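You operate a simulated robot arm through the tools that you are given. There is no shell and no other tool. Be economical: measure what you need, move in short steps, check, and stop when the job is done.

Carry out the task below with a simulated two-armed robot. There is one attempt and no reset: what you move stays moved.

Task
Hold the green-capped bar and bring its light spot into the ring.
Fine: switch its lamp on, use both adjusters, switch the lamp off again.

Only the result counts: the job must be done as asked and must still hold three seconds after the hand-in. Knocking over, shifting, dropping, spilling or breaking anything else fails it.

Robot
Two 7-joint arms with two-finger parallel grippers on one trunk, on a base that drives. Base frame: it is fixed to the floor where the robot stands at the start and does not move with it; the origin is under the middle of the robot, x ahead of it, y to its left, z up. Readings come in mm, rad, newtons and seconds.
The left shoulder is at the start at [45, 101, 1110], the right one opposite. With the tool pointing down near the work surface each hand reaches from about 220 to 520 mm from the robot's upright axis, wherever it stands, measured 20 degrees to its own side. Places, roughly: alignment lamp button [500, 200, 800]; black adjuster [500, 300, 800]; carriage lock [900, -500, 900]; chuck valve [900, -100, 900]; clamp lever [900, 300, 900]; focus lamp button [900, -400, 800]; green-capped bar (27x12x9 cm) [500, 100, 800]; lens carriage [900, -500, 800]; lens ring [900, -1100, 800]; locking lever [900, -1000, 900]; pivot clamp [600, -900, 300]; probe knob [700, 500, 300]; probe lock [700, 500, 400]; red tray latch [800, 700, 900]; stand lamp button [800, 600, 800]; swing arm [600, -800, 300]. Payload 2.4 kg a hand.
Tool frame (each hand has its own): the origin (TCP) lies between the finger pads and is the grasp point; the fingertips stand 24 mm ahead of it; z points along the fingers, y is the line along which they close. Largest opening 68 mm; finger width 17, thickness 10; the body of the gripper, 40 by 70 mm, starts 41 mm behind the TCP.
Orientation is that of the tool frame in the base frame, as a unit quaternion [x, y, z, w]. With the fingers straight down and closing along the base's y, the tool's x points along the base's -x, its y along +y and its z along -z.

Tools
- The arms move only by the tool send_rows. It takes "left_steps", "right_steps" or both (then of equal length, played together; a hand with none holds still); each is text: rows parted by semicolons, each of 7 numbers parted by spaces: the shift along the tool's x, y, z in m, then the turn, a rotation vector about the tool's x, y, z in rad, then the opening in per cent of the stroke, from 0 (shut) to 100 (fully open). In form: dx dy dz rx ry rz fingers; .... A call has 1 to 20 rows; each row shifts and turns the commanded pose from where the row before left it, along the tool's axes as they then stand. A row lasts 0.2 s, in which the tool goes at most 50 mm and 0.15 rad; a call with a longer step from one row to the next is refused whole, and so is a gripper value outside its range. A pose out of reach is approached as far as the arm can. The call stops where the force on the tool passes 50 N (or 10 N more than at its start, if that is more) or the arm is blocked; 0.2 s more then pass. The fingers move at their own pace (about 72 mm/s each) and stop on an object; they squeeze with about 43 N. The grip force told is the motor's: it shows also when the fingers shut on nothing. Time passes only in rows, and 0.2 s behind the last, so rows that do not move let the fingers close. It gives the time, the measured TCP pose, the force on the tool (base axes), the opening and the grip force at its end, in the units of the frame above (readings bear some noise), with the torque about the TCP (base axes, N m) and any sound that the robot's microphone picked up.
- Cameras (640 x 400 px; columns grow to the right, rows downward): "scene" is now at [127.3, 39, 1281.1]; the picture's right is [0.42, -0.91, 0.00], its down [-0.42, -0.19, -0.89] and it looks along [0.80, 0.37, -0.46] (base axes); focal length 242 px, centre (320, 200). "left" rides on the left gripper at [84, -11, -75] in its tool frame; the picture's right is [0.13, 0.99, 0.00], its down [-0.60, 0.08, -0.79] and it looks along [-0.79, 0.10, 0.61] (tool axes); focal length 251 px, centre (320, 200). "right" rides on the right gripper at [84, 11, -75] in its tool frame; the picture's right is [-0.13, 0.99, 0.00], its down [-0.60, -0.08, -0.79] and it looks along [-0.79, -0.10, 0.61] (tool axes); focal length 251 px, centre (320, 200). There is no depth. A picture from a camera that has moved, and an enlarged one, comes with that camera's place and axes in the base frame and with its lens.
- capture(camera): a new picture of that camera. It takes no simulated time.
- raise_lower(by): slides the trunk up (or, below 0, down) by that many mm; the arms and the scene camera ride with it, the base frame stays. It gives what a move gives, with no picture.
- steer(legs): drives the robot by 1 to 6 legs, each [ahead, left, turn to the left] in mm, mm and rad, along the robot's own axes; the way and the turn of a leg run together, so that a leg with both is an arc; at most 1500 mm and 3.142 rad a leg. The arms and the cameras ride along, it lands a little off, and it stops where it bumps. It gives what a move gives.
- head_to(pan, tilt): turns the head with the scene camera to pan (to the left, within 1.501 rad either way) and tilt (down, from -0.506 to 1.204), counted from straight ahead of the robot. It gives what a move gives.
- inspect(camera, box): a new picture of the part [left, top, right, bottom] of that camera's present view, enlarged. It takes no simulated time.
- finish_job(): hands the job in; it is judged then, once.

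Work in short steps. Places have to be worked out from the pictures, the camera data and where the tool is seen: move nearer, look again, correct. Check each grasp and each placing, and mend what went wrong. You have 120 turns and 88 pictures in all, those below and enlarged ones among them. Open the grippers and draw the arms clear of the work before you hand the job in, unless the task says otherwise; then end with one line.

The tools are called after "Request:" as a command line: name --argument value ..., lists and objects as JSON in quotes. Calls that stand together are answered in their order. send_rows: Moves the arms, as the interface text tells. Its arguments: {"type":"object","properties":{"left_steps":{"type":"string"},"right_steps":{"type":"string"}},"required":[]} The other tools are called the same way: raise_lower (by) slides the trunk up or down; steer (legs) drives the base; head_to (pan, tilt) turns the head that bears the scene camera; capture (camera) takes a picture; inspect (camera, box) takes an enlarged picture of a part of a camera's view; finish_job () hands the job in.

At the start:

```text
t: 0.0
left_position: [286.0, 293.7, 1167.3]
left_orientation: [0.0, 1.0, 0.0, 0.0]
left_wrist_force: [-0.3, -0.5, -0.2]
left_moment: [0.01, -0.01, 0.0]
left_width: 68.0
left_gripper_force: 0.0
right_position: [374.2, -29.1, 1164.2]
right_orientation: [-0.001, 1.0, -0.001, 0.0]
right_wrist_force: [0.5, -0.6, -0.9]
right_moment: [0.01, -0.01, -0.01]
right_width: 68.1
right_gripper_force: 0.1
trunk travel left (down, up): [-325.0, 524.0]
robot x, y, heading: [0.4, 0.7, -0.0]
head pan, tilt: [0.435, 0.482]
```

scene: 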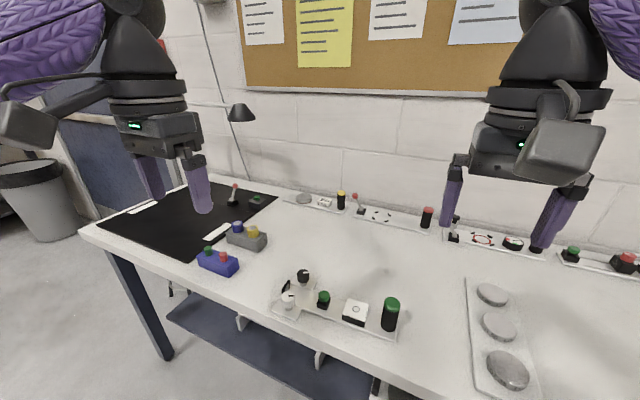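
right: 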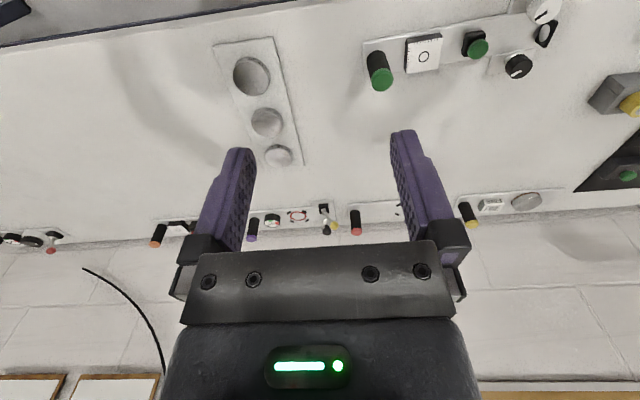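
left: 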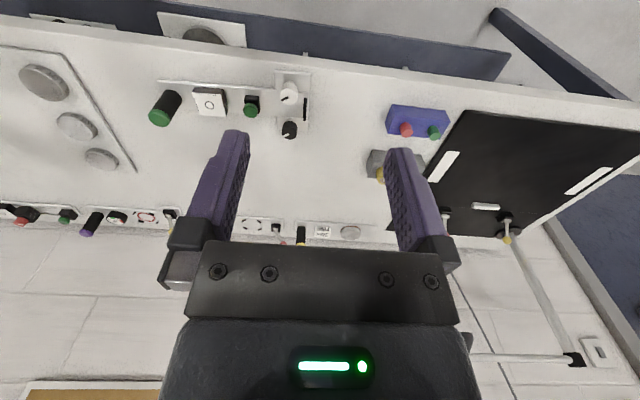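

The green-capped bar sits near the front of the bench, with a white ring plate, a green button and two knobs. I'll enlarge it.

Request:
inspect --camera "scene" --box '[250, 250, 430, 362]'

Request:
inspect --camera "left" --box '[130, 50, 330, 175]'

```text
3.56 times, centred on (340, 306) of scene
camera zoom: at [127.3, 39.0, 1281.1], right [0.42, -0.91, 0.0], down [-0.42, -0.19, -0.89], along [0.8, 0.37, -0.46], focal length 862 px, centre (249, -177)
```

zoom: 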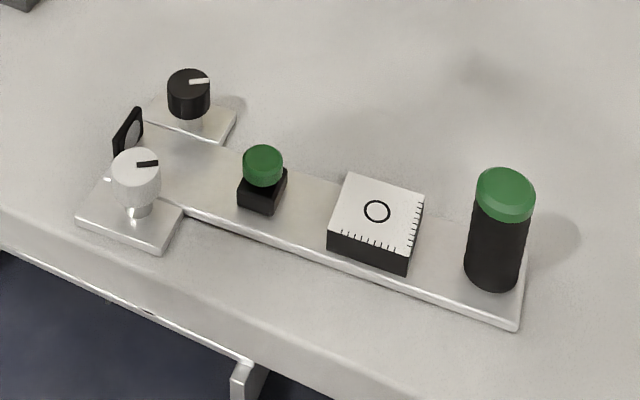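

```text
3.20 times, centred on (230, 112) of left
camera zoom: at [202.8, 283.7, 1242.4], right [-0.13, 0.99, 0.0], down [0.6, 0.08, 0.79], along [0.79, 0.1, -0.61], focal length 805 px, centre (608, 480)
```

zoom: 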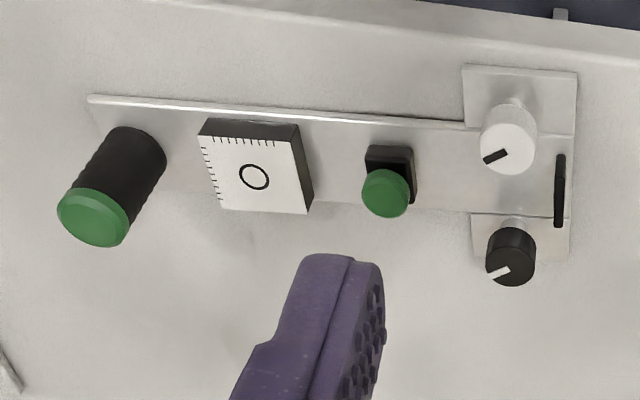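

Triangulating the two views gives these positions:

| Part | Position (top) |
|---|---|
| Green-capped post | ≈(489, 49, 876) |
| Lamp button | ≈(480, 193, 840) |
| White knob | ≈(441, 260, 845) |
| Black knob | ≈(517, 265, 844) |

I'll drive a little left and ahead so both hands can reach.

Request:
steer --legs '[[0, 150, 0], [50, 0, 0]]'

Request:
head_to --pan 0.0 --tilt 0.85

Request:
capture --camera "scene"

```text
t: 1.9
left_position: [336.3, 443.0, 1167.3]
left_orientation: [0.0, 1.0, 0.0, 0.0]
left_wrist_force: [0.7, -0.1, 0.3]
left_moment: [0.02, 0.04, 0.0]
left_width: 68.3
left_gripper_force: 0.0
right_position: [425.4, 119.9, 1163.3]
right_orientation: [0.0, 1.0, -0.001, -0.001]
right_wrist_force: [0.3, -0.3, 0.0]
right_moment: [0.0, -0.02, -0.02]
right_width: 67.7
right_gripper_force: 0.1
trunk travel left (down, up): [-325.0, 524.0]
robot x, y, heading: [50.8, 151.9, 0.001]
head pan, tilt: [0.435, 0.482]
```

```text
t: 2.8
left_position: [335.5, 443.5, 1166.9]
left_orientation: [-0.001, 1.0, 0.0, 0.0]
left_wrist_force: [0.0, -0.3, -0.8]
left_moment: [-0.05, -0.01, 0.02]
left_width: 67.8
left_gripper_force: 0.0
right_position: [424.7, 120.0, 1163.2]
right_orientation: [-0.001, 1.0, -0.001, 0.0]
right_wrist_force: [-0.4, 0.4, 0.4]
right_moment: [0.04, 0.01, 0.0]
right_width: 68.1
right_gripper_force: 0.1
trunk travel left (down, up): [-325.0, 524.0]
robot x, y, heading: [49.6, 149.3, 0.001]
head pan, tilt: [0.0, 0.85]
```

```text
82 pictures are left
camera scene: at [172.3, 149.7, 1249.6], right [0.0, -1.0, 0.0], down [-0.75, 0.0, -0.66], along [0.66, 0.0, -0.75], focal length 242 px, centre (320, 200)
```

scene: 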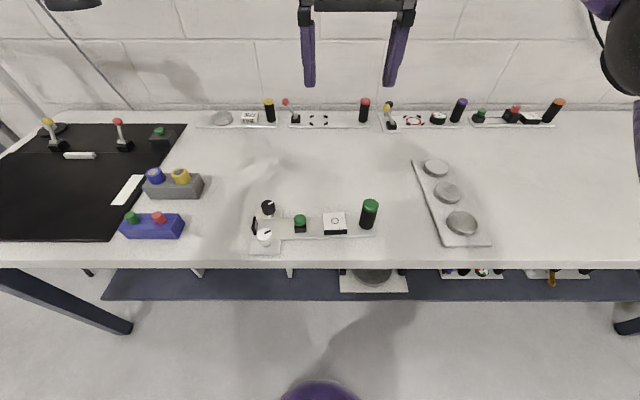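

The view is clear and the bar is centred below me. I'll bring the right hand above the green post with its opening reduced, and stop above it to check.

Request:
send_rows --right_steps "-0.0215 -0.0237 0 0 0 0 80; -0.0215 -0.0237 0 0 0 0 80; -0.0215 -0.0237 0 0 0 0 80; 0 0 0.04 0 0 0 80; 0 0 0.04 0 0 0 80; 0 0 0.04 0 0 0 80; 0 0 0.04 0 0 0 80; 0 0 0.04 0 0 0 80; 0 0 0.03 0 0 0 80; 0 0 0 0 0 0 80" --left_steps "0 0 0.02 0 0 0 20; 0 0 0.02 0 0 0 20; 0 0 0.02 0 0 0 10; 0 0 0.02 0 0 0 0; 0 0 0.02 0 0 0 0; -0.03 -0.03 0.02 0 0 0 0; -0.03 -0.035 0 0 0 0 0; -0.03 -0.035 0 0 0 0 0; -0.03 -0.035 0 0 0 0 0; 0 -0.035 0 0 0 0 0"

Request:
capture --camera "scene"

Request:
capture --camera "right"

```text
t: 5.0
left_position: [456.9, 271.4, 1046.2]
left_orientation: [-0.001, 1.0, 0.0, -0.001]
left_wrist_force: [0.3, 0.7, 1.3]
left_moment: [-0.01, -0.02, 0.0]
left_width: 0.0
left_gripper_force: 23.6
right_position: [489.5, 49.6, 932.3]
right_orientation: [-0.001, 1.0, 0.0, 0.0]
right_wrist_force: [0.6, -0.9, -0.8]
right_moment: [0.01, -0.02, -0.01]
right_width: 54.2
right_gripper_force: 0.0
trunk travel left (down, up): [-325.0, 524.0]
robot x, y, heading: [50.0, 150.0, 0.001]
head pan, tilt: [0.0, 0.85]
```

```text
81 pictures are left
camera scene: at [172.5, 149.3, 1249.5], right [0.0, -1.0, 0.0], down [-0.75, 0.0, -0.66], along [0.66, 0.0, -0.75], focal length 242 px, centre (320, 200)
```

scene: 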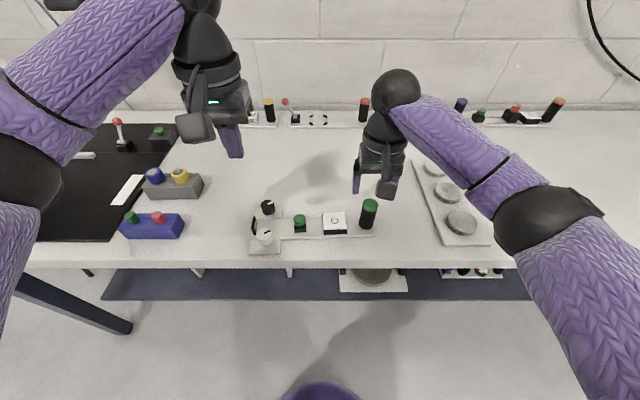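

```text
80 pictures are left
camera right: at [406.2, 59.3, 1008.5], right [0.13, 0.99, 0.0], down [0.6, -0.08, 0.79], along [0.79, -0.1, -0.61], focal length 251 px, centre (320, 200)
```

right: 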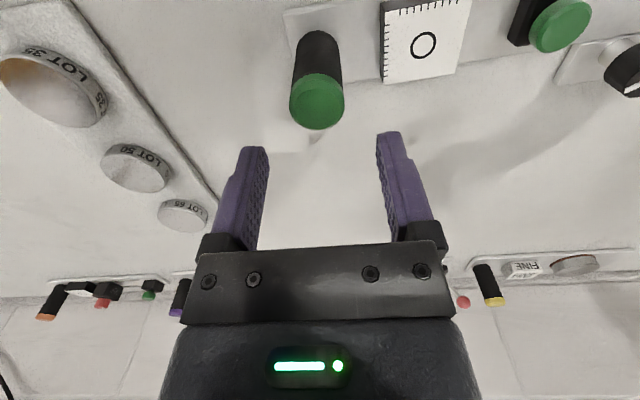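

The triangulated post position is confirmed at about (486, 48). A label at the back says "FINE" and there are notices on the board, so I'll read those before acting.

Request:
inspect --camera "right" --box '[440, 230, 640, 320]'

Request:
head_to --pan 0.0 --tilt -0.1

Request:
capture --camera "scene"

```text
3.20 times, centred on (540, 275) of right
camera zoom: at [406.2, 59.3, 1008.5], right [0.13, 0.99, 0.0], down [0.6, -0.08, 0.79], along [0.79, -0.1, -0.61], focal length 805 px, centre (-384, -40)
```

zoom: 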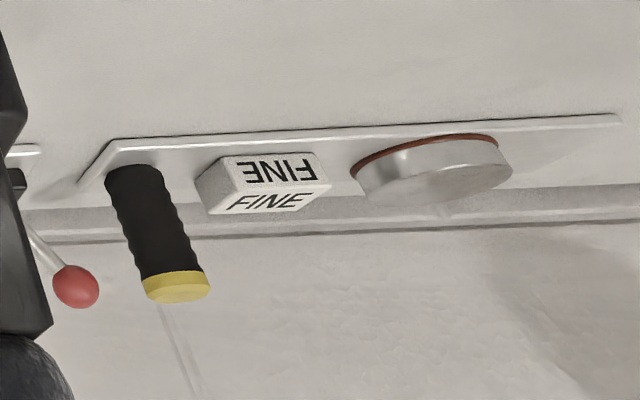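

```text
t: 6.2
left_position: [456.8, 272.6, 1046.3]
left_orientation: [0.001, 1.0, 0.0, -0.001]
left_wrist_force: [1.0, -0.5, -0.3]
left_moment: [0.03, 0.0, -0.01]
left_width: 0.0
left_gripper_force: 23.9
right_position: [490.4, 49.4, 932.5]
right_orientation: [-0.001, 1.0, -0.001, 0.0]
right_wrist_force: [0.1, -0.8, 0.0]
right_moment: [0.01, -0.01, 0.01]
right_width: 54.3
right_gripper_force: 0.0
trunk travel left (down, up): [-325.0, 524.0]
robot x, y, heading: [53.9, 147.5, 0.0]
head pan, tilt: [0.0, -0.099]
```

```text
78 pictures are left
camera scene: at [181.3, 149.5, 1334.3], right [0.0, -1.0, 0.0], down [0.1, 0.0, -1.0], along [1.0, 0.0, 0.1], focal length 242 px, centre (320, 200)
```

scene: 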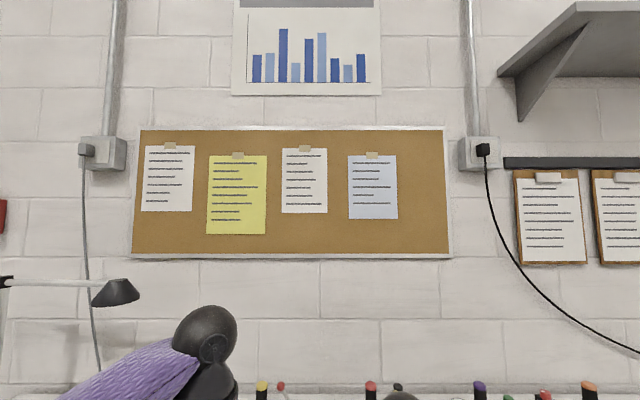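

The notices are only scribbles, and the FINE plate belongs to the yellow station, which isn't part of this job. I'll turn the head back to the bar and lower the right hand onto the post to grip it.

Request:
head_to --pan 0.0 --tilt 0.9

Request:
send_rows --right_steps "0.001 0 0.03 0 0 0 80; 0 0 0.03 0 0 0 80; 0 0 0.02 0 0 0 80; 0 0 0 0 0 0 0; 0 0 0 0 0 0 0; 0 0 0 0 0 0 0"

Request:
inspect --camera "scene" --box '[230, 130, 422, 250]'

```text
t: 7.5
left_position: [457.1, 272.2, 1046.0]
left_orientation: [0.0, 1.0, -0.001, 0.0]
left_wrist_force: [-0.6, 0.1, -0.6]
left_moment: [0.01, -0.01, -0.03]
left_width: 0.0
left_gripper_force: 23.7
right_position: [490.6, 49.1, 932.7]
right_orientation: [-0.001, 1.0, -0.001, 0.0]
right_wrist_force: [-0.5, 0.8, -1.3]
right_moment: [0.0, 0.02, 0.0]
right_width: 54.4
right_gripper_force: 0.2
trunk travel left (down, up): [-325.0, 524.0]
robot x, y, heading: [44.0, 149.3, -0.002]
head pan, tilt: [0.0, 0.901]
```

```text
t: 8.9
left_position: [456.3, 271.5, 1045.7]
left_orientation: [0.0, 1.0, 0.001, -0.001]
left_wrist_force: [-0.5, 0.1, 0.2]
left_moment: [0.03, 0.02, 0.0]
left_width: 0.0
left_gripper_force: 23.3
right_position: [489.0, 49.3, 853.3]
right_orientation: [-0.001, 1.0, -0.002, -0.001]
right_wrist_force: [1.2, -1.6, 0.4]
right_moment: [0.34, -0.1, -0.11]
right_width: 31.8
right_gripper_force: 43.0
trunk travel left (down, up): [-325.0, 524.0]
robot x, y, heading: [50.1, 149.9, -0.004]
head pan, tilt: [0.0, 0.901]
```

```text
3.33 times, centred on (326, 190) of scene
camera zoom: at [169.8, 149.2, 1245.6], right [0.0, -1.0, 0.0], down [-0.78, 0.0, -0.62], along [0.62, 0.0, -0.78], focal length 808 px, centre (300, 233)
```

zoom: 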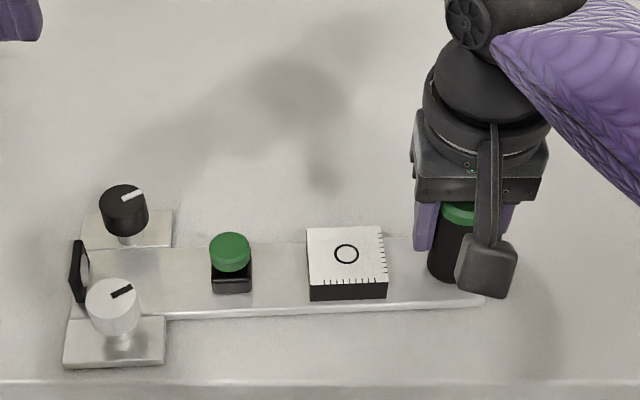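

The grip on the post is good (31.8 mm, 43 N). Next I'll bring the closed left fingers over the lamp button at (480, 193), about 8 mm above it.

Request:
send_rows --left_steps "-0.008 -0.0265 0 0 0 0 0; -0.008 -0.0265 0 0 0 0 0; -0.008 -0.0255 0 0 0 0 0; 0 0 0.04 0 0 0 0; 0 0 0.04 0 0 0 0; 0 0 0.04 0 0 0 0; 0 0 0.03 0 0 0 0; 0 0 0.015 0 0 0 0; 0 0 0 0 0 0 0"

Request:
inspect --camera "scene" --box '[230, 130, 422, 250]'

Request:
capture --camera "left"

```text
t: 10.9
left_position: [479.6, 195.5, 881.4]
left_orientation: [0.0, 1.0, 0.0, -0.001]
left_wrist_force: [0.7, -0.1, -0.2]
left_moment: [0.0, -0.03, -0.03]
left_width: 0.0
left_gripper_force: 24.0
right_position: [489.3, 48.7, 853.7]
right_orientation: [-0.001, 1.0, 0.0, 0.0]
right_wrist_force: [0.5, 1.1, 0.0]
right_moment: [0.06, -0.01, -0.13]
right_width: 31.5
right_gripper_force: 43.1
trunk travel left (down, up): [-325.0, 524.0]
robot x, y, heading: [45.1, 150.0, 0.002]
head pan, tilt: [0.0, 0.901]
```

```text
3.33 times, centred on (326, 190) of scene
camera zoom: at [169.8, 149.3, 1245.6], right [0.0, -1.0, 0.0], down [-0.78, 0.0, -0.62], along [0.62, 0.0, -0.78], focal length 808 px, centre (300, 233)
```

zoom: 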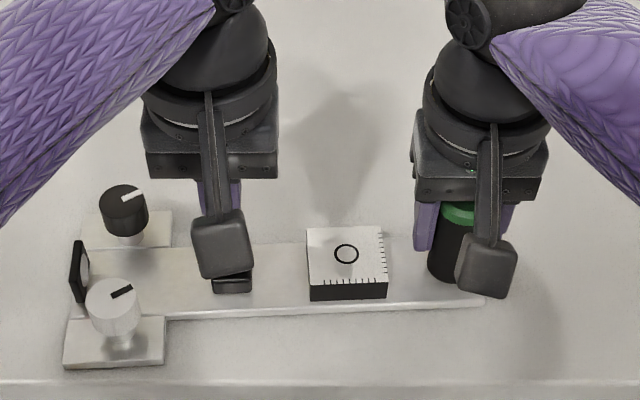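

```text
75 pictures are left
camera left: at [397.0, 184.9, 957.2], right [-0.13, 0.99, 0.0], down [0.6, 0.08, 0.79], along [0.79, 0.1, -0.61], focal length 251 px, centre (320, 200)
```

left: 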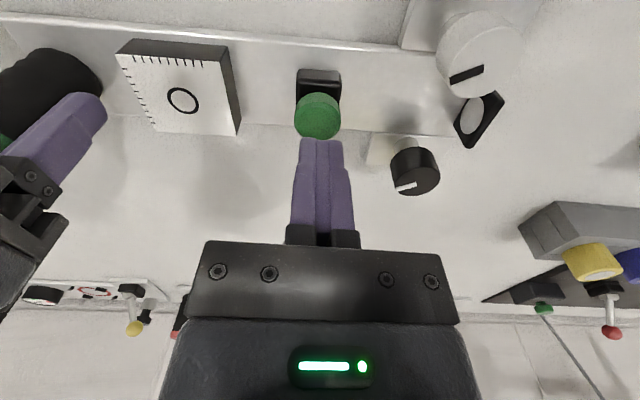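

The fingers line up with the button in both views. I'll press down in small steps.

Request:
send_rows --left_steps "0 0 0.006 0 0 0 0; 0 0 0.004 0 0 0 0; 0 0 0.003 0 0 0 0; 0 0 0 0 0 0 0"

```text
t: 11.9
left_position: [479.1, 195.1, 867.8]
left_orientation: [0.0, 1.0, 0.001, -0.001]
left_wrist_force: [0.0, 0.1, -0.6]
left_moment: [0.02, 0.03, -0.03]
left_width: 0.0
left_gripper_force: 23.3
right_position: [489.4, 48.7, 852.7]
right_orientation: [-0.001, 1.0, -0.001, 0.0]
right_wrist_force: [1.0, -0.8, -0.6]
right_moment: [0.5, 0.01, -0.08]
right_width: 31.2
right_gripper_force: 42.8
trunk travel left (down, up): [-325.0, 524.0]
robot x, y, heading: [49.6, 146.5, 0.0]
head pan, tilt: [0.0, 0.901]
```

No contact yet at tip height 844, so I'll continue.

Request:
send_rows --left_steps "0 0 0.002 0 0 0 0; 0 0 0.002 0 0 0 0; 0 0 0.002 0 0 0 0; 0 0 0 0 0 0 0"

Request:
inspect --camera "scene" --box '[230, 130, 422, 250]'

```text
t: 12.9
left_position: [479.7, 195.2, 863.3]
left_orientation: [-0.001, 1.0, 0.0, 0.0]
left_wrist_force: [0.5, 0.7, 2.5]
left_moment: [0.0, -0.03, -0.02]
left_width: 0.3
left_gripper_force: 23.2
right_position: [489.4, 49.3, 852.7]
right_orientation: [-0.001, 1.0, -0.001, 0.0]
right_wrist_force: [0.9, -1.6, 0.2]
right_moment: [0.54, -0.04, -0.08]
right_width: 31.6
right_gripper_force: 43.2
trunk travel left (down, up): [-325.0, 524.0]
robot x, y, heading: [47.6, 149.7, -0.005]
head pan, tilt: [0.0, 0.901]
```

```text
3.33 times, centred on (326, 190) of scene
camera zoom: at [169.8, 149.3, 1245.6], right [0.0, -1.0, 0.0], down [-0.78, 0.0, -0.62], along [0.62, 0.0, -0.78], focal length 808 px, centre (300, 233)
```

zoom: 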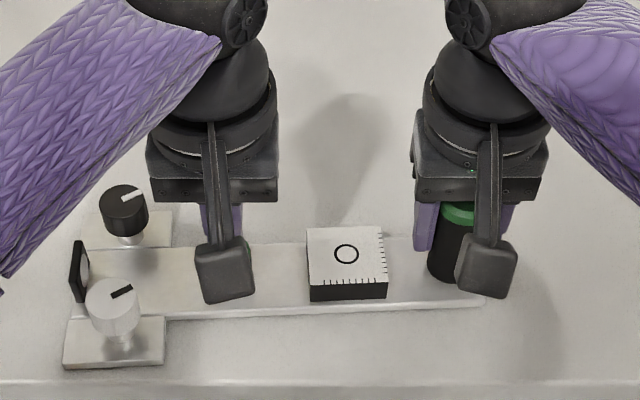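

Force is rising (2.5 N), so the button is starting to move. I'll press further.

Request:
send_rows --left_steps "0 0 0.001 0 0 0 0; 0 0 0.001 0 0 0 0; 0 0 0.001 0 0 0 0; 0 0 0 0 0 0 0"

Request:
inspect --camera "scene" --box '[230, 130, 422, 250]'

```text
t: 13.9
left_position: [478.3, 195.3, 861.1]
left_orientation: [-0.001, 1.0, 0.001, -0.001]
left_wrist_force: [-2.5, 2.0, 5.0]
left_moment: [0.03, 0.01, 0.02]
left_width: 0.0
left_gripper_force: 23.9
right_position: [488.4, 49.8, 854.6]
right_orientation: [0.0, 1.0, -0.001, 0.0]
right_wrist_force: [1.0, -1.9, 0.2]
right_moment: [0.67, 0.06, -0.08]
right_width: 31.6
right_gripper_force: 43.0
trunk travel left (down, up): [-325.0, 524.0]
robot x, y, heading: [48.1, 149.7, -0.002]
head pan, tilt: [0.0, 0.901]
heard: click
```

```text
3.33 times, centred on (326, 190) of scene
camera zoom: at [169.6, 149.3, 1245.6], right [0.0, -1.0, 0.0], down [-0.78, 0.0, -0.62], along [0.62, 0.0, -0.78], focal length 808 px, centre (300, 233)
```

zoom: 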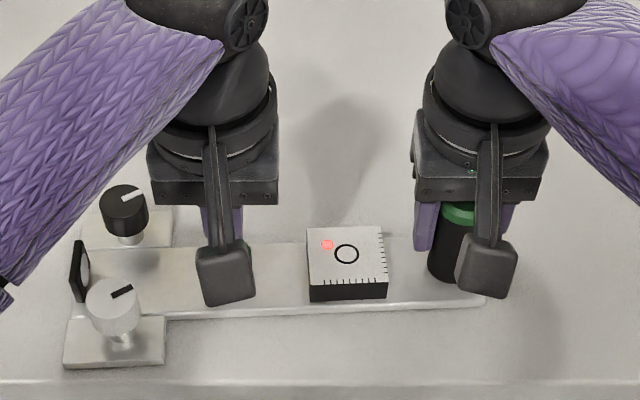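

It clicked, and the red spot is on, left of the ring. I'll lift the left hand and move it over the black knob (517, 265) with the fingers partly open.

Request:
send_rows --left_steps "0 0 -0.03 0 0 0 0; 0 0 -0.03 0 0 0 0; -0.013 0.0235 0 0 0 0 70; -0.013 0.0235 0 0 0 0 70; -0.013 0.0235 0 0 0 0 70; 0 0 0 0 0 0 70"

Request:
capture --camera "left"

Request:
inspect --camera "scene" --box '[230, 130, 422, 250]'

```text
t: 15.3
left_position: [519.1, 265.3, 919.9]
left_orientation: [0.0, 1.0, -0.001, 0.0]
left_wrist_force: [-0.5, 0.0, -0.1]
left_moment: [0.04, 0.02, -0.03]
left_width: 47.6
left_gripper_force: 0.0
right_position: [489.7, 48.9, 852.9]
right_orientation: [0.0, 1.0, 0.0, 0.0]
right_wrist_force: [1.0, -0.7, -0.2]
right_moment: [0.57, 0.05, -0.05]
right_width: 31.6
right_gripper_force: 43.0
trunk travel left (down, up): [-325.0, 524.0]
robot x, y, heading: [50.6, 145.8, 0.001]
head pan, tilt: [0.0, 0.901]
```

```text
72 pictures are left
camera left: at [436.2, 254.8, 995.5], right [-0.13, 0.99, 0.0], down [0.6, 0.08, 0.79], along [0.79, 0.1, -0.61], focal length 251 px, centre (320, 200)
```

left: 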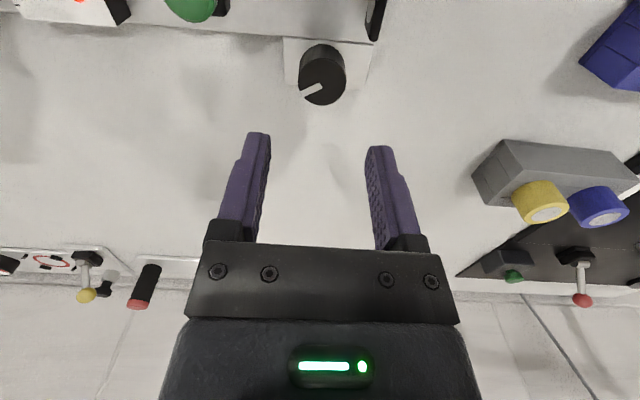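

```text
3.33 times, centred on (326, 190) of scene
camera zoom: at [169.8, 149.4, 1245.6], right [0.0, -1.0, 0.0], down [-0.78, 0.0, -0.62], along [0.62, 0.0, -0.78], focal length 808 px, centre (300, 233)
```

zoom: 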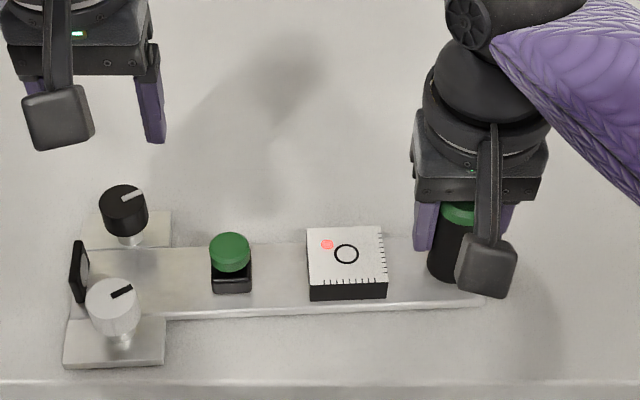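

The lamp stays on. The black knob refines to about (517.5, 267), so I'll descend and grip it.

Request:
send_rows --left_steps "0.001 0.0015 0.03 0 0 0 70; 0 0 0.03 0 0 0 70; 0 0 0.01 0 0 0 70; 0 0 0 0 0 0 0; 0 0 0 0 0 0 0; 0 0 0 0 0 0 0"

Request:
inspect --camera "scene" --box '[230, 130, 422, 250]'

```text
t: 16.7
left_position: [518.2, 266.5, 851.7]
left_orientation: [0.0, 1.0, -0.001, -0.001]
left_wrist_force: [-3.9, -18.7, 1.2]
left_moment: [0.28, 0.03, 0.08]
left_width: 29.0
left_gripper_force: 43.3
right_position: [490.4, 49.8, 852.2]
right_orientation: [-0.001, 1.0, 0.0, 0.0]
right_wrist_force: [3.7, 19.1, -0.6]
right_moment: [-0.99, -0.09, -0.34]
right_width: 31.5
right_gripper_force: 43.0
trunk travel left (down, up): [-325.0, 524.0]
robot x, y, heading: [50.7, 148.5, -0.001]
head pan, tilt: [0.0, 0.901]
```

```text
3.33 times, centred on (326, 190) of scene
camera zoom: at [170.1, 149.5, 1245.5], right [0.0, -1.0, 0.0], down [-0.78, 0.0, -0.62], along [0.62, 0.0, -0.78], focal length 808 px, centre (300, 233)
```

zoom: 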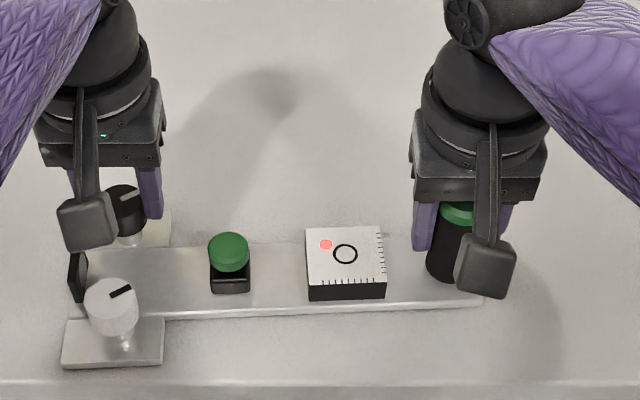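

The knob is gripped (29 mm). There's about 19 N of side force between the hands, so the knob sits slightly toward −y. I'll ease that and make a first test turn.

Request:
send_rows --left_steps "0 -0.0015 0 0 0 0 0; 0 0 0 0 0 0.12 0; 0 0 0 0 0 0.12 0; 0 0 0 0 0 0 0"

Request:
inspect --camera "scene" --box '[230, 130, 422, 250]'

```text
t: 17.7
left_position: [518.3, 265.1, 851.3]
left_orientation: [0.12, 0.993, 0.0, 0.001]
left_wrist_force: [0.2, -14.1, 12.0]
left_moment: [-0.62, 0.47, -0.03]
left_width: 29.4
left_gripper_force: 42.7
right_position: [488.7, 50.2, 853.1]
right_orientation: [0.0, 1.0, 0.001, 0.0]
right_wrist_force: [1.6, 13.8, -1.9]
right_moment: [0.05, 0.37, -0.13]
right_width: 31.5
right_gripper_force: 42.8
trunk travel left (down, up): [-325.0, 524.0]
robot x, y, heading: [50.0, 149.2, 0.002]
head pan, tilt: [0.0, 0.901]
```

```text
3.33 times, centred on (326, 190) of scene
camera zoom: at [169.7, 149.4, 1245.7], right [0.0, -1.0, 0.0], down [-0.78, 0.0, -0.62], along [0.62, 0.0, -0.78], focal length 808 px, centre (300, 233)
```

zoom: 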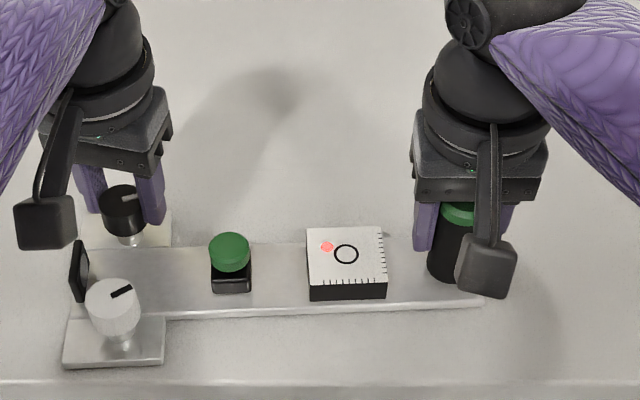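

Turning clockwise moves the spot toward the robot, which is the right direction. I'll turn further and look at higher zoom.

Request:
send_rows --left_steps "0 -0.001 0 0 0 0.12 0; 0 0 0 0 0 0.12 0; 0 0 0 0 0 0.12 0; 0 0 0 0 0 0 0"

Request:
inspect --camera "scene" --box '[310, 190, 358, 220]'

```text
t: 18.7
left_position: [517.3, 263.5, 850.4]
left_orientation: [0.296, 0.955, 0.0, 0.0]
left_wrist_force: [-0.4, -22.3, 26.2]
left_moment: [-0.51, 0.44, 0.01]
left_width: 29.2
left_gripper_force: 43.1
right_position: [488.3, 49.8, 853.3]
right_orientation: [-0.001, 1.0, 0.0, 0.0]
right_wrist_force: [4.0, 22.9, -8.9]
right_moment: [-1.25, 0.37, -0.32]
right_width: 31.6
right_gripper_force: 42.7
trunk travel left (down, up): [-325.0, 524.0]
robot x, y, heading: [46.0, 149.1, 0.004]
head pan, tilt: [0.0, 0.901]
```

```text
13.33 times, centred on (334, 205) of scene
camera zoom: at [169.4, 149.1, 1245.7], right [0.0, -1.0, 0.0], down [-0.78, 0.0, -0.62], along [0.62, 0.0, -0.78], focal length 3231 px, centre (133, 133)
```

zoom: 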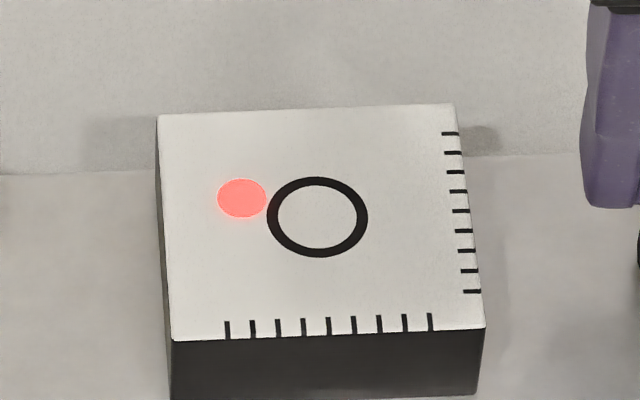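

0.6 rad moved the spot about half the needed x distance, so roughly another 0.6 rad is needed. First I'll ease the built-up force by backing off in z and −y, then keep turning.

Request:
send_rows --left_steps "-0.0008 -0.0012 -0.001 0 0 0 0; 0 0 -0.001 0 0 0 0; 0 0 0 0 0 0 0"

```text
t: 19.5
left_position: [516.7, 264.2, 850.6]
left_orientation: [0.295, 0.956, 0.001, -0.001]
left_wrist_force: [2.5, -15.9, -0.5]
left_moment: [-0.74, -0.5, 0.18]
left_width: 29.0
left_gripper_force: 43.3
right_position: [490.1, 49.5, 854.4]
right_orientation: [-0.001, 1.0, 0.001, 0.0]
right_wrist_force: [-0.8, 15.6, -0.4]
right_moment: [0.83, 0.4, 0.7]
right_width: 31.6
right_gripper_force: 42.6
trunk travel left (down, up): [-325.0, 524.0]
robot x, y, heading: [49.5, 148.0, -0.002]
head pan, tilt: [0.0, 0.901]
```

Vertical force is gone. I'll continue with 0.36 rad more, with small compensations.

Request:
send_rows --left_steps "-0.001 -0.0015 0 0 0 0 0; 0 0 -0.0003 0 0 0.12 0; 0 0 -0.0003 0 0 0.12 0; 0 0 -0.0003 0 0 0.12 0; 0 0 0 0 0 0 0"

Request:
inspect --camera "scene" --box '[310, 190, 358, 220]'

```text
t: 20.7
left_position: [516.5, 263.3, 853.0]
left_orientation: [0.462, 0.887, 0.0, -0.001]
left_wrist_force: [-5.5, 0.8, -10.0]
left_moment: [1.1, 0.29, -0.14]
left_width: 29.2
left_gripper_force: 43.2
right_position: [490.2, 50.1, 854.4]
right_orientation: [0.0, 1.0, -0.001, 0.001]
right_wrist_force: [4.6, -0.3, 10.4]
right_moment: [1.48, -0.78, -1.04]
right_width: 31.7
right_gripper_force: 43.0
trunk travel left (down, up): [-325.0, 524.0]
robot x, y, heading: [51.6, 150.7, -0.002]
head pan, tilt: [0.0, 0.901]
```

```text
13.33 times, centred on (334, 205) of scene
camera zoom: at [170.1, 149.5, 1245.5], right [0.0, -1.0, 0.0], down [-0.78, 0.0, -0.62], along [0.62, 0.0, -0.78], focal length 3231 px, centre (133, 133)
```

zoom: 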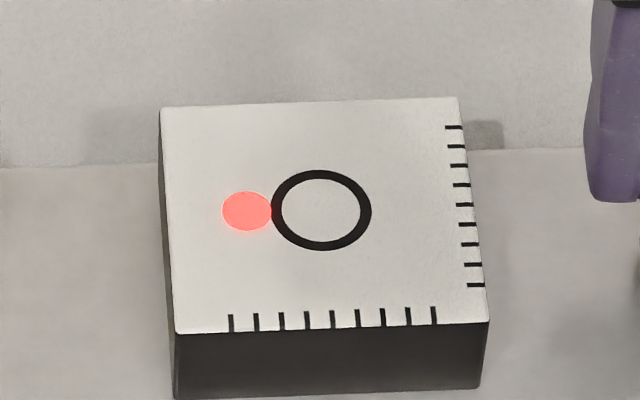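

The spot is now level with the ring along the bar's axis. I'll ease down slightly, release the black knob and lift.

Request:
send_rows --left_steps "0 0 0.0007 0 0 0 0; 0 0 0 0 0 0 60; 0 0 0 0 0 0 70; 0 0 -0.03 0 0 0 70; 0 0 -0.04 0 0 0 70; 0 0 0 0 0 -0.15 70; 0 0 0 0 0 -0.15 70; 0 0 0 0 0 -0.15 70; 0 0 0 0 0 -0.15 70; 0 0 0 0 0 -0.15 70; 0 0 0 0 0 -0.15 70; 0 0 0 0 0 -0.06 70; 0 0 0 0 0 0 70"

Request:
inspect --camera "scene" --box '[230, 130, 422, 250]'

Request:
inspect --camera "scene" --box '[310, 190, 358, 220]'

```text
t: 22.4
left_position: [518.7, 260.1, 922.7]
left_orientation: [0.325, 0.946, 0.0, 0.006]
left_wrist_force: [4.1, -0.7, -2.3]
left_moment: [-0.13, -0.01, -0.11]
left_width: 47.6
left_gripper_force: 0.0
right_position: [489.8, 48.9, 853.0]
right_orientation: [-0.001, 1.0, -0.001, 0.001]
right_wrist_force: [0.2, -1.1, 1.4]
right_moment: [0.77, 0.0, 0.0]
right_width: 31.7
right_gripper_force: 42.9
trunk travel left (down, up): [-325.0, 524.0]
robot x, y, heading: [48.1, 148.0, 0.002]
head pan, tilt: [0.0, 0.901]
stopped in row 8 (left hand): the force on the tool passed its limit at 101 N (the readings are from after the stop); the commanded pose is now the measured one
```

```text
3.33 times, centred on (326, 190) of scene
camera zoom: at [169.7, 149.3, 1245.6], right [0.0, -1.0, 0.0], down [-0.78, 0.0, -0.62], along [0.62, 0.0, -0.78], focal length 808 px, centre (300, 233)
```

zoom: 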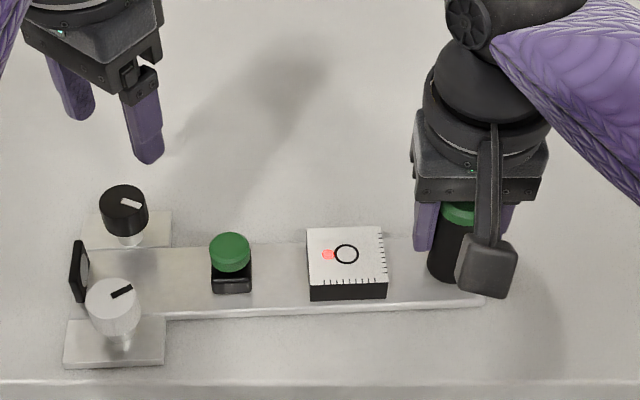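

```text
13.33 times, centred on (334, 205) of scene
camera zoom: at [169.7, 149.3, 1245.6], right [0.0, -1.0, 0.0], down [-0.78, 0.0, -0.62], along [0.62, 0.0, -0.78], focal length 3231 px, centre (133, 133)
```

zoom: 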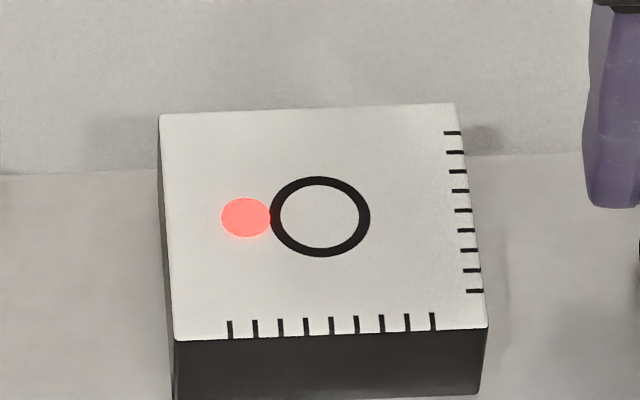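

The spot is lined up and the black knob stayed put. The left hand hit a force limit while turning back in mid-air, so I'll look at where the arm is.

Request:
capture --camera "scene"

Request:
capture --camera "left"

```text
64 pictures are left
camera scene: at [169.7, 149.3, 1245.6], right [0.0, -1.0, 0.0], down [-0.78, 0.0, -0.62], along [0.62, 0.0, -0.78], focal length 242 px, centre (320, 200)
```

scene: 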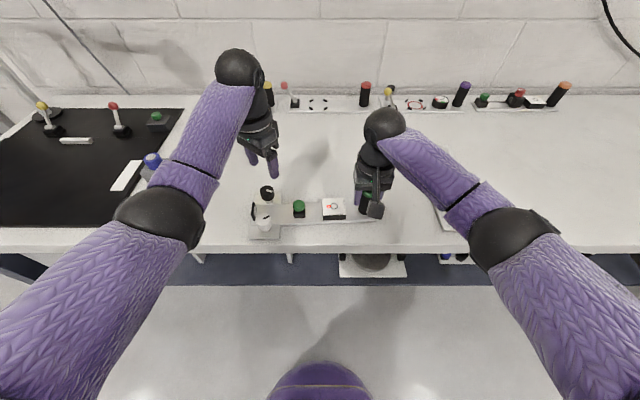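

```text
63 pictures are left
camera left: at [446.1, 304.3, 996.4], right [0.51, 0.86, 0.0], down [0.51, -0.31, 0.8], along [0.69, -0.4, -0.6], focal length 251 px, centre (320, 200)
```

left: 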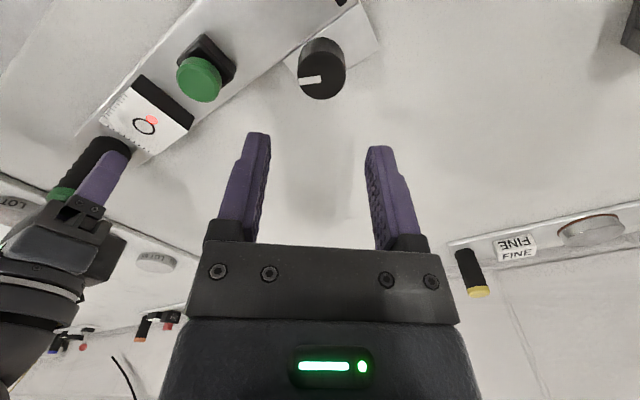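

I see no contact anywhere, so it was probably a jerk from turning fast. I'll rotate back slowly, then move over the white knob (442, 261).

Request:
send_rows --left_steps "0 0 0 0 0 -0.05 70; 0 0 0 0 0 -0.07 70; 0 0 0 0 0 -0.07 70; 0 0 0 0 0 -0.07 70; 0 0 0 0 0 -0.07 70; 0 0 0 0 0 -0.07 70; 0 0 0 0 0 -0.07 70; 0 0 0 0 0 -0.07 70; 0 0 0 0 0 -0.07 70; 0 0 0 0 0 -0.052 70; 0 0 0 0 0 0 70; 0.025 0 0 0 0 0 70; 0.026 0.001 0 0 0 0 70; 0.025 0 0 0 0 0 70; 0 0 0 0 0 0 70"

Request:
capture --camera "left"

Request:
inspect --camera "scene" --box '[230, 130, 422, 250]'

```text
t: 22.8
left_position: [520.5, 261.0, 922.6]
left_orientation: [0.304, 0.953, 0.001, 0.01]
left_wrist_force: [2.5, -0.6, -2.6]
left_moment: [0.08, -0.03, 0.06]
left_width: 47.5
left_gripper_force: 0.1
right_position: [489.0, 49.1, 854.1]
right_orientation: [0.0, 1.0, 0.0, 0.0]
right_wrist_force: [-0.1, 0.3, -0.1]
right_moment: [0.7, -0.01, -0.04]
right_width: 31.8
right_gripper_force: 42.4
trunk travel left (down, up): [-325.0, 524.0]
robot x, y, heading: [50.9, 148.8, 0.003]
head pan, tilt: [0.0, 0.901]
stopped in row 2 (left hand): the force on the tool passed its limit at 60 N (the readings are from after the stop); the commanded pose is now the measured one
```

```text
62 pictures are left
camera left: at [445.0, 301.5, 995.9], right [0.47, 0.88, 0.01], down [0.52, -0.28, 0.81], along [0.71, -0.37, -0.59], focal length 251 px, centre (320, 200)
```

left: 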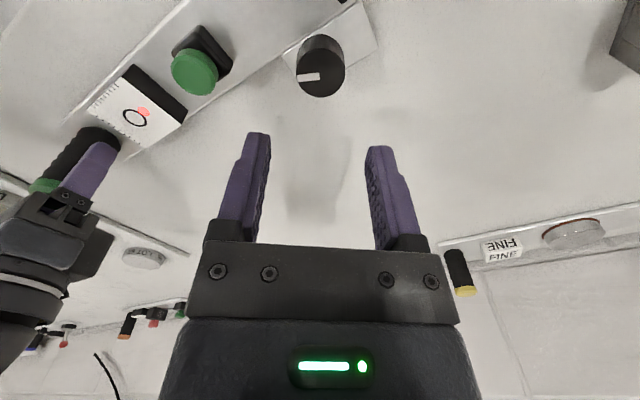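

```text
3.33 times, centred on (326, 190) of scene
camera zoom: at [169.7, 149.4, 1245.6], right [0.0, -1.0, 0.0], down [-0.78, 0.0, -0.62], along [0.62, 0.0, -0.78], focal length 808 px, centre (300, 233)
```

zoom: 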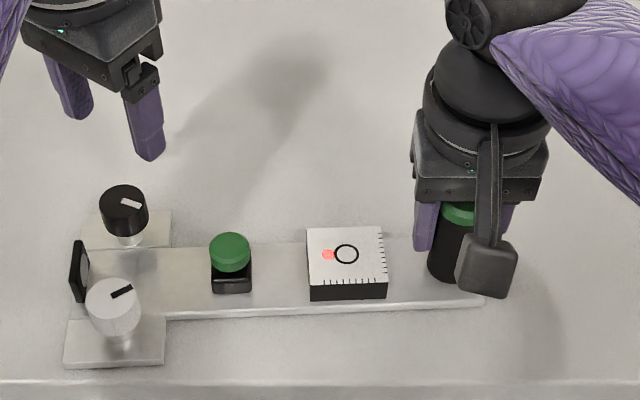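

Stopped again at 60 N with no visible contact, and the arm is near its outer reach. I'll bring the hand nearer first, over the white knob and 20 mm higher, and rotate afterwards.

Request:
send_rows --left_steps "0 0 -0.01 0 0 0 70; 0.008 -0.0056 -0.01 0 0 0 70; 0.0139 -0.0099 0 0 0 0 70; 0.0139 -0.0099 0 0 0 0 70; 0.0139 -0.0099 0 0 0 0 70; 0.0139 -0.0099 0 0 0 0 70; 0 0 0 0 0 0 70"

```text
t: 23.1
left_position: [522.0, 259.1, 928.1]
left_orientation: [0.305, 0.952, 0.0, 0.016]
left_wrist_force: [11.6, -3.1, -11.4]
left_moment: [-0.2, -0.3, -0.05]
left_width: 47.7
left_gripper_force: 0.1
right_position: [487.4, 49.1, 852.5]
right_orientation: [-0.001, 1.0, -0.001, 0.0]
right_wrist_force: [0.1, -0.5, -0.3]
right_moment: [0.7, -0.04, -0.08]
right_width: 31.7
right_gripper_force: 43.0
trunk travel left (down, up): [-325.0, 524.0]
robot x, y, heading: [47.4, 152.0, -0.003]
head pan, tilt: [0.0, 0.901]
stopped in row 1 (left hand): the force on the tool passed its limit at 69 N (the readings are from after the stop); the commanded pose is now the measured one
```

The force pushes the hand down and forward when it rises. That suggests its camera housing is wedged under its own forearm at this turned angle. I'll lower a bit to free it, then turn back slowly.

Request:
send_rows --left_steps "0 0 0.01 0 0 0 70; 0 0 0.012 0 0 0 70; 0 0 0.012 0 0 0 70; 0 0 0 0 0 0 70"

Request:
capture --camera "scene"

```text
t: 24.1
left_position: [521.2, 259.6, 894.1]
left_orientation: [0.305, 0.952, 0.002, 0.017]
left_wrist_force: [-0.1, -0.3, -0.8]
left_moment: [-0.05, 0.01, -0.02]
left_width: 47.5
left_gripper_force: 0.1
right_position: [489.4, 48.3, 853.6]
right_orientation: [-0.001, 1.0, 0.001, -0.001]
right_wrist_force: [0.4, 0.2, 0.0]
right_moment: [0.7, 0.0, -0.06]
right_width: 31.5
right_gripper_force: 42.8
trunk travel left (down, up): [-325.0, 524.0]
robot x, y, heading: [51.0, 146.3, -0.0]
head pan, tilt: [0.0, 0.901]
```

```text
60 pictures are left
camera scene: at [169.7, 149.3, 1245.6], right [0.0, -1.0, 0.0], down [-0.78, 0.0, -0.62], along [0.62, 0.0, -0.78], focal length 242 px, centre (320, 200)
```

scene: 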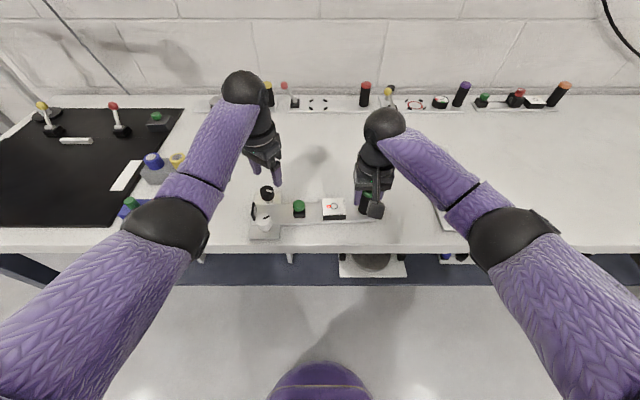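

Free again with no force. I'll remove the small tilt and turn back slowly.

Request:
send_rows --left_steps "0 0 0 0.014 0.031 0 70; 0 0 0 0 0 -0.06 70; 0 0 0 0 0 -0.08 70; 0 0 0 0 0 -0.08 70; 0 0 0 0 0 -0.08 70; 0 0 0 0 0 -0.08 70; 0 0 0 0 0 -0.08 70; 0 0 0 0 0 -0.08 70; 0 0 0 0 0 -0.08 70; 0 0 0 0 0 0 70"

```text
t: 26.4
left_position: [523.9, 259.5, 893.9]
left_orientation: [0.0, 1.0, -0.001, -0.002]
left_wrist_force: [-0.3, 0.1, -0.7]
left_moment: [0.01, 0.0, 0.01]
left_width: 47.6
left_gripper_force: 0.1
right_position: [489.5, 48.3, 853.7]
right_orientation: [-0.001, 1.0, 0.0, 0.0]
right_wrist_force: [0.3, -0.1, -0.7]
right_moment: [0.73, -0.01, -0.09]
right_width: 31.4
right_gripper_force: 43.0
trunk travel left (down, up): [-325.0, 524.0]
robot x, y, heading: [51.6, 150.4, 0.004]
head pan, tilt: [0.0, 0.901]
```

It's square again. Now I'll move over the white knob.

Request:
send_rows --left_steps "0.02 0.0005 -0.01 0 0 0 70; 0.03 0.0005 0 0 0 0 70; 0.032 0.0005 0 0 0 0 70; 0 0 0 0 0 0 70; 0 0 0 0 0 0 70"

Request:
capture --camera "left"

Request:
inspect --camera "scene" --box '[230, 130, 422, 250]'

```text
t: 27.6
left_position: [441.7, 261.9, 906.2]
left_orientation: [0.001, 1.0, 0.0, -0.002]
left_wrist_force: [-0.4, -1.0, 0.6]
left_moment: [-0.01, -0.01, -0.02]
left_width: 47.6
left_gripper_force: 0.1
right_position: [488.9, 49.6, 853.6]
right_orientation: [-0.001, 1.0, 0.0, 0.0]
right_wrist_force: [0.0, 0.7, -0.1]
right_moment: [0.73, 0.06, -0.06]
right_width: 31.6
right_gripper_force: 43.3
trunk travel left (down, up): [-325.0, 524.0]
robot x, y, heading: [50.9, 147.9, 0.001]
head pan, tilt: [0.0, 0.901]
```

```text
59 pictures are left
camera left: at [358.3, 251.9, 981.1], right [-0.13, 0.99, 0.0], down [0.61, 0.08, 0.79], along [0.78, 0.1, -0.61], focal length 251 px, centre (320, 200)
```

left: 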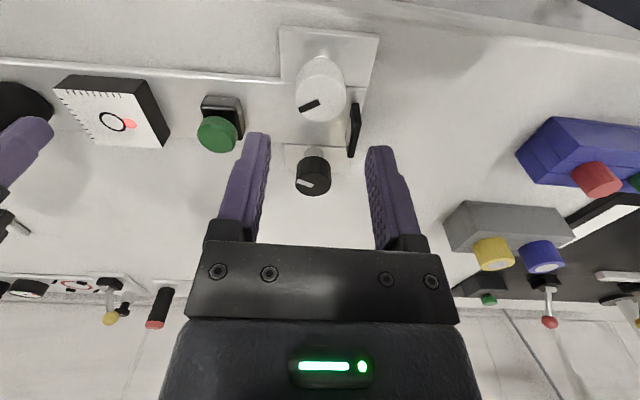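

```text
3.33 times, centred on (326, 190) of scene
camera zoom: at [169.7, 149.5, 1245.6], right [0.0, -1.0, 0.0], down [-0.78, 0.0, -0.62], along [0.62, 0.0, -0.78], focal length 808 px, centre (300, 233)
```

zoom: 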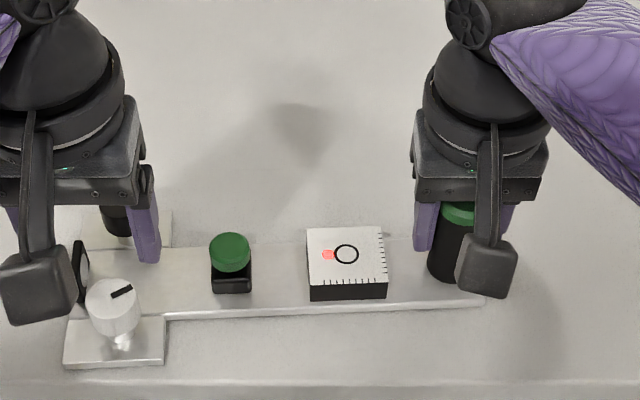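

I'll correct to about (440, 261), descend and grip the white knob.

Request:
send_rows --left_steps "0.0015 -0.001 0.03 0 0 0 70; 0 0 0.024 0 0 0 70; 0 0 0 0 0 0 70; 0 0 0 0 0 0 0; 0 0 0 0 0 0 0; 0 0 0 0 0 0 0"

Request:
inspect --camera "scene" --box '[230, 130, 422, 250]'

```text
t: 28.9
left_position: [440.3, 261.4, 850.4]
left_orientation: [0.0, 1.0, 0.001, -0.002]
left_wrist_force: [-1.6, 16.0, 0.3]
left_moment: [-0.15, -0.31, 0.06]
left_width: 28.9
left_gripper_force: 43.2
right_position: [488.6, 48.6, 853.6]
right_orientation: [0.001, 1.0, -0.001, 0.0]
right_wrist_force: [2.0, -15.3, 2.9]
right_moment: [1.38, 0.35, 0.41]
right_width: 31.7
right_gripper_force: 43.5
trunk travel left (down, up): [-325.0, 524.0]
robot x, y, heading: [49.7, 148.7, -0.002]
head pan, tilt: [0.0, 0.901]
```

```text
3.33 times, centred on (326, 190) of scene
camera zoom: at [169.7, 149.6, 1245.6], right [0.0, -1.0, 0.0], down [-0.78, 0.0, -0.62], along [0.62, 0.0, -0.78], focal length 808 px, centre (300, 233)
```

zoom: 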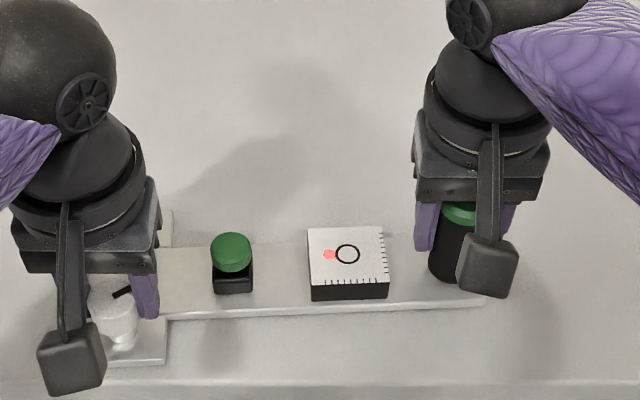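

It's gripped. I'll ease +1.5 mm in y and test-turn counter-clockwise.

Request:
send_rows --left_steps "0 0.0015 0 0 0 0 0; 0 0 0 0 0 -0.1 0; 0 0 0 0 0 -0.1 0; 0 0 0 0 0 -0.1 0; 0 0 0 0 0 0 0"

Request:
inspect --camera "scene" --box '[310, 190, 358, 220]'

```text
t: 30.1
left_position: [437.8, 264.0, 849.6]
left_orientation: [-0.15, 0.989, 0.0, -0.001]
left_wrist_force: [0.5, 13.2, 4.1]
left_moment: [-0.32, 0.06, 0.08]
left_width: 29.0
left_gripper_force: 43.2
right_position: [488.8, 49.1, 853.2]
right_orientation: [0.0, 1.0, -0.002, 0.0]
right_wrist_force: [1.5, -10.9, -0.2]
right_moment: [0.96, 0.2, 0.08]
right_width: 31.5
right_gripper_force: 42.9
trunk travel left (down, up): [-325.0, 524.0]
robot x, y, heading: [48.6, 147.8, 0.006]
head pan, tilt: [0.0, 0.901]
```

```text
13.33 times, centred on (334, 205) of scene
camera zoom: at [169.8, 149.5, 1245.6], right [0.0, -1.0, 0.0], down [-0.78, 0.0, -0.62], along [0.62, 0.0, -0.78], focal length 3231 px, centre (133, 133)
```

zoom: 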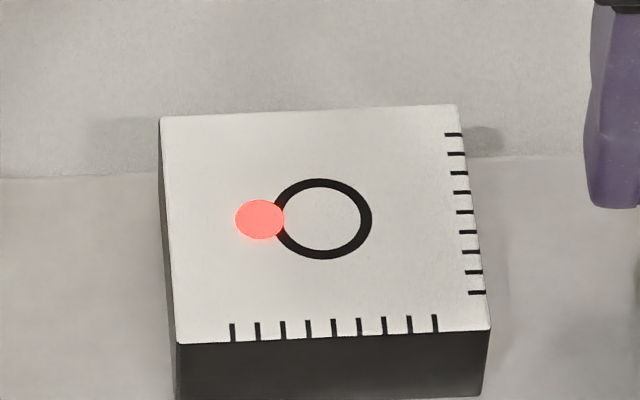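

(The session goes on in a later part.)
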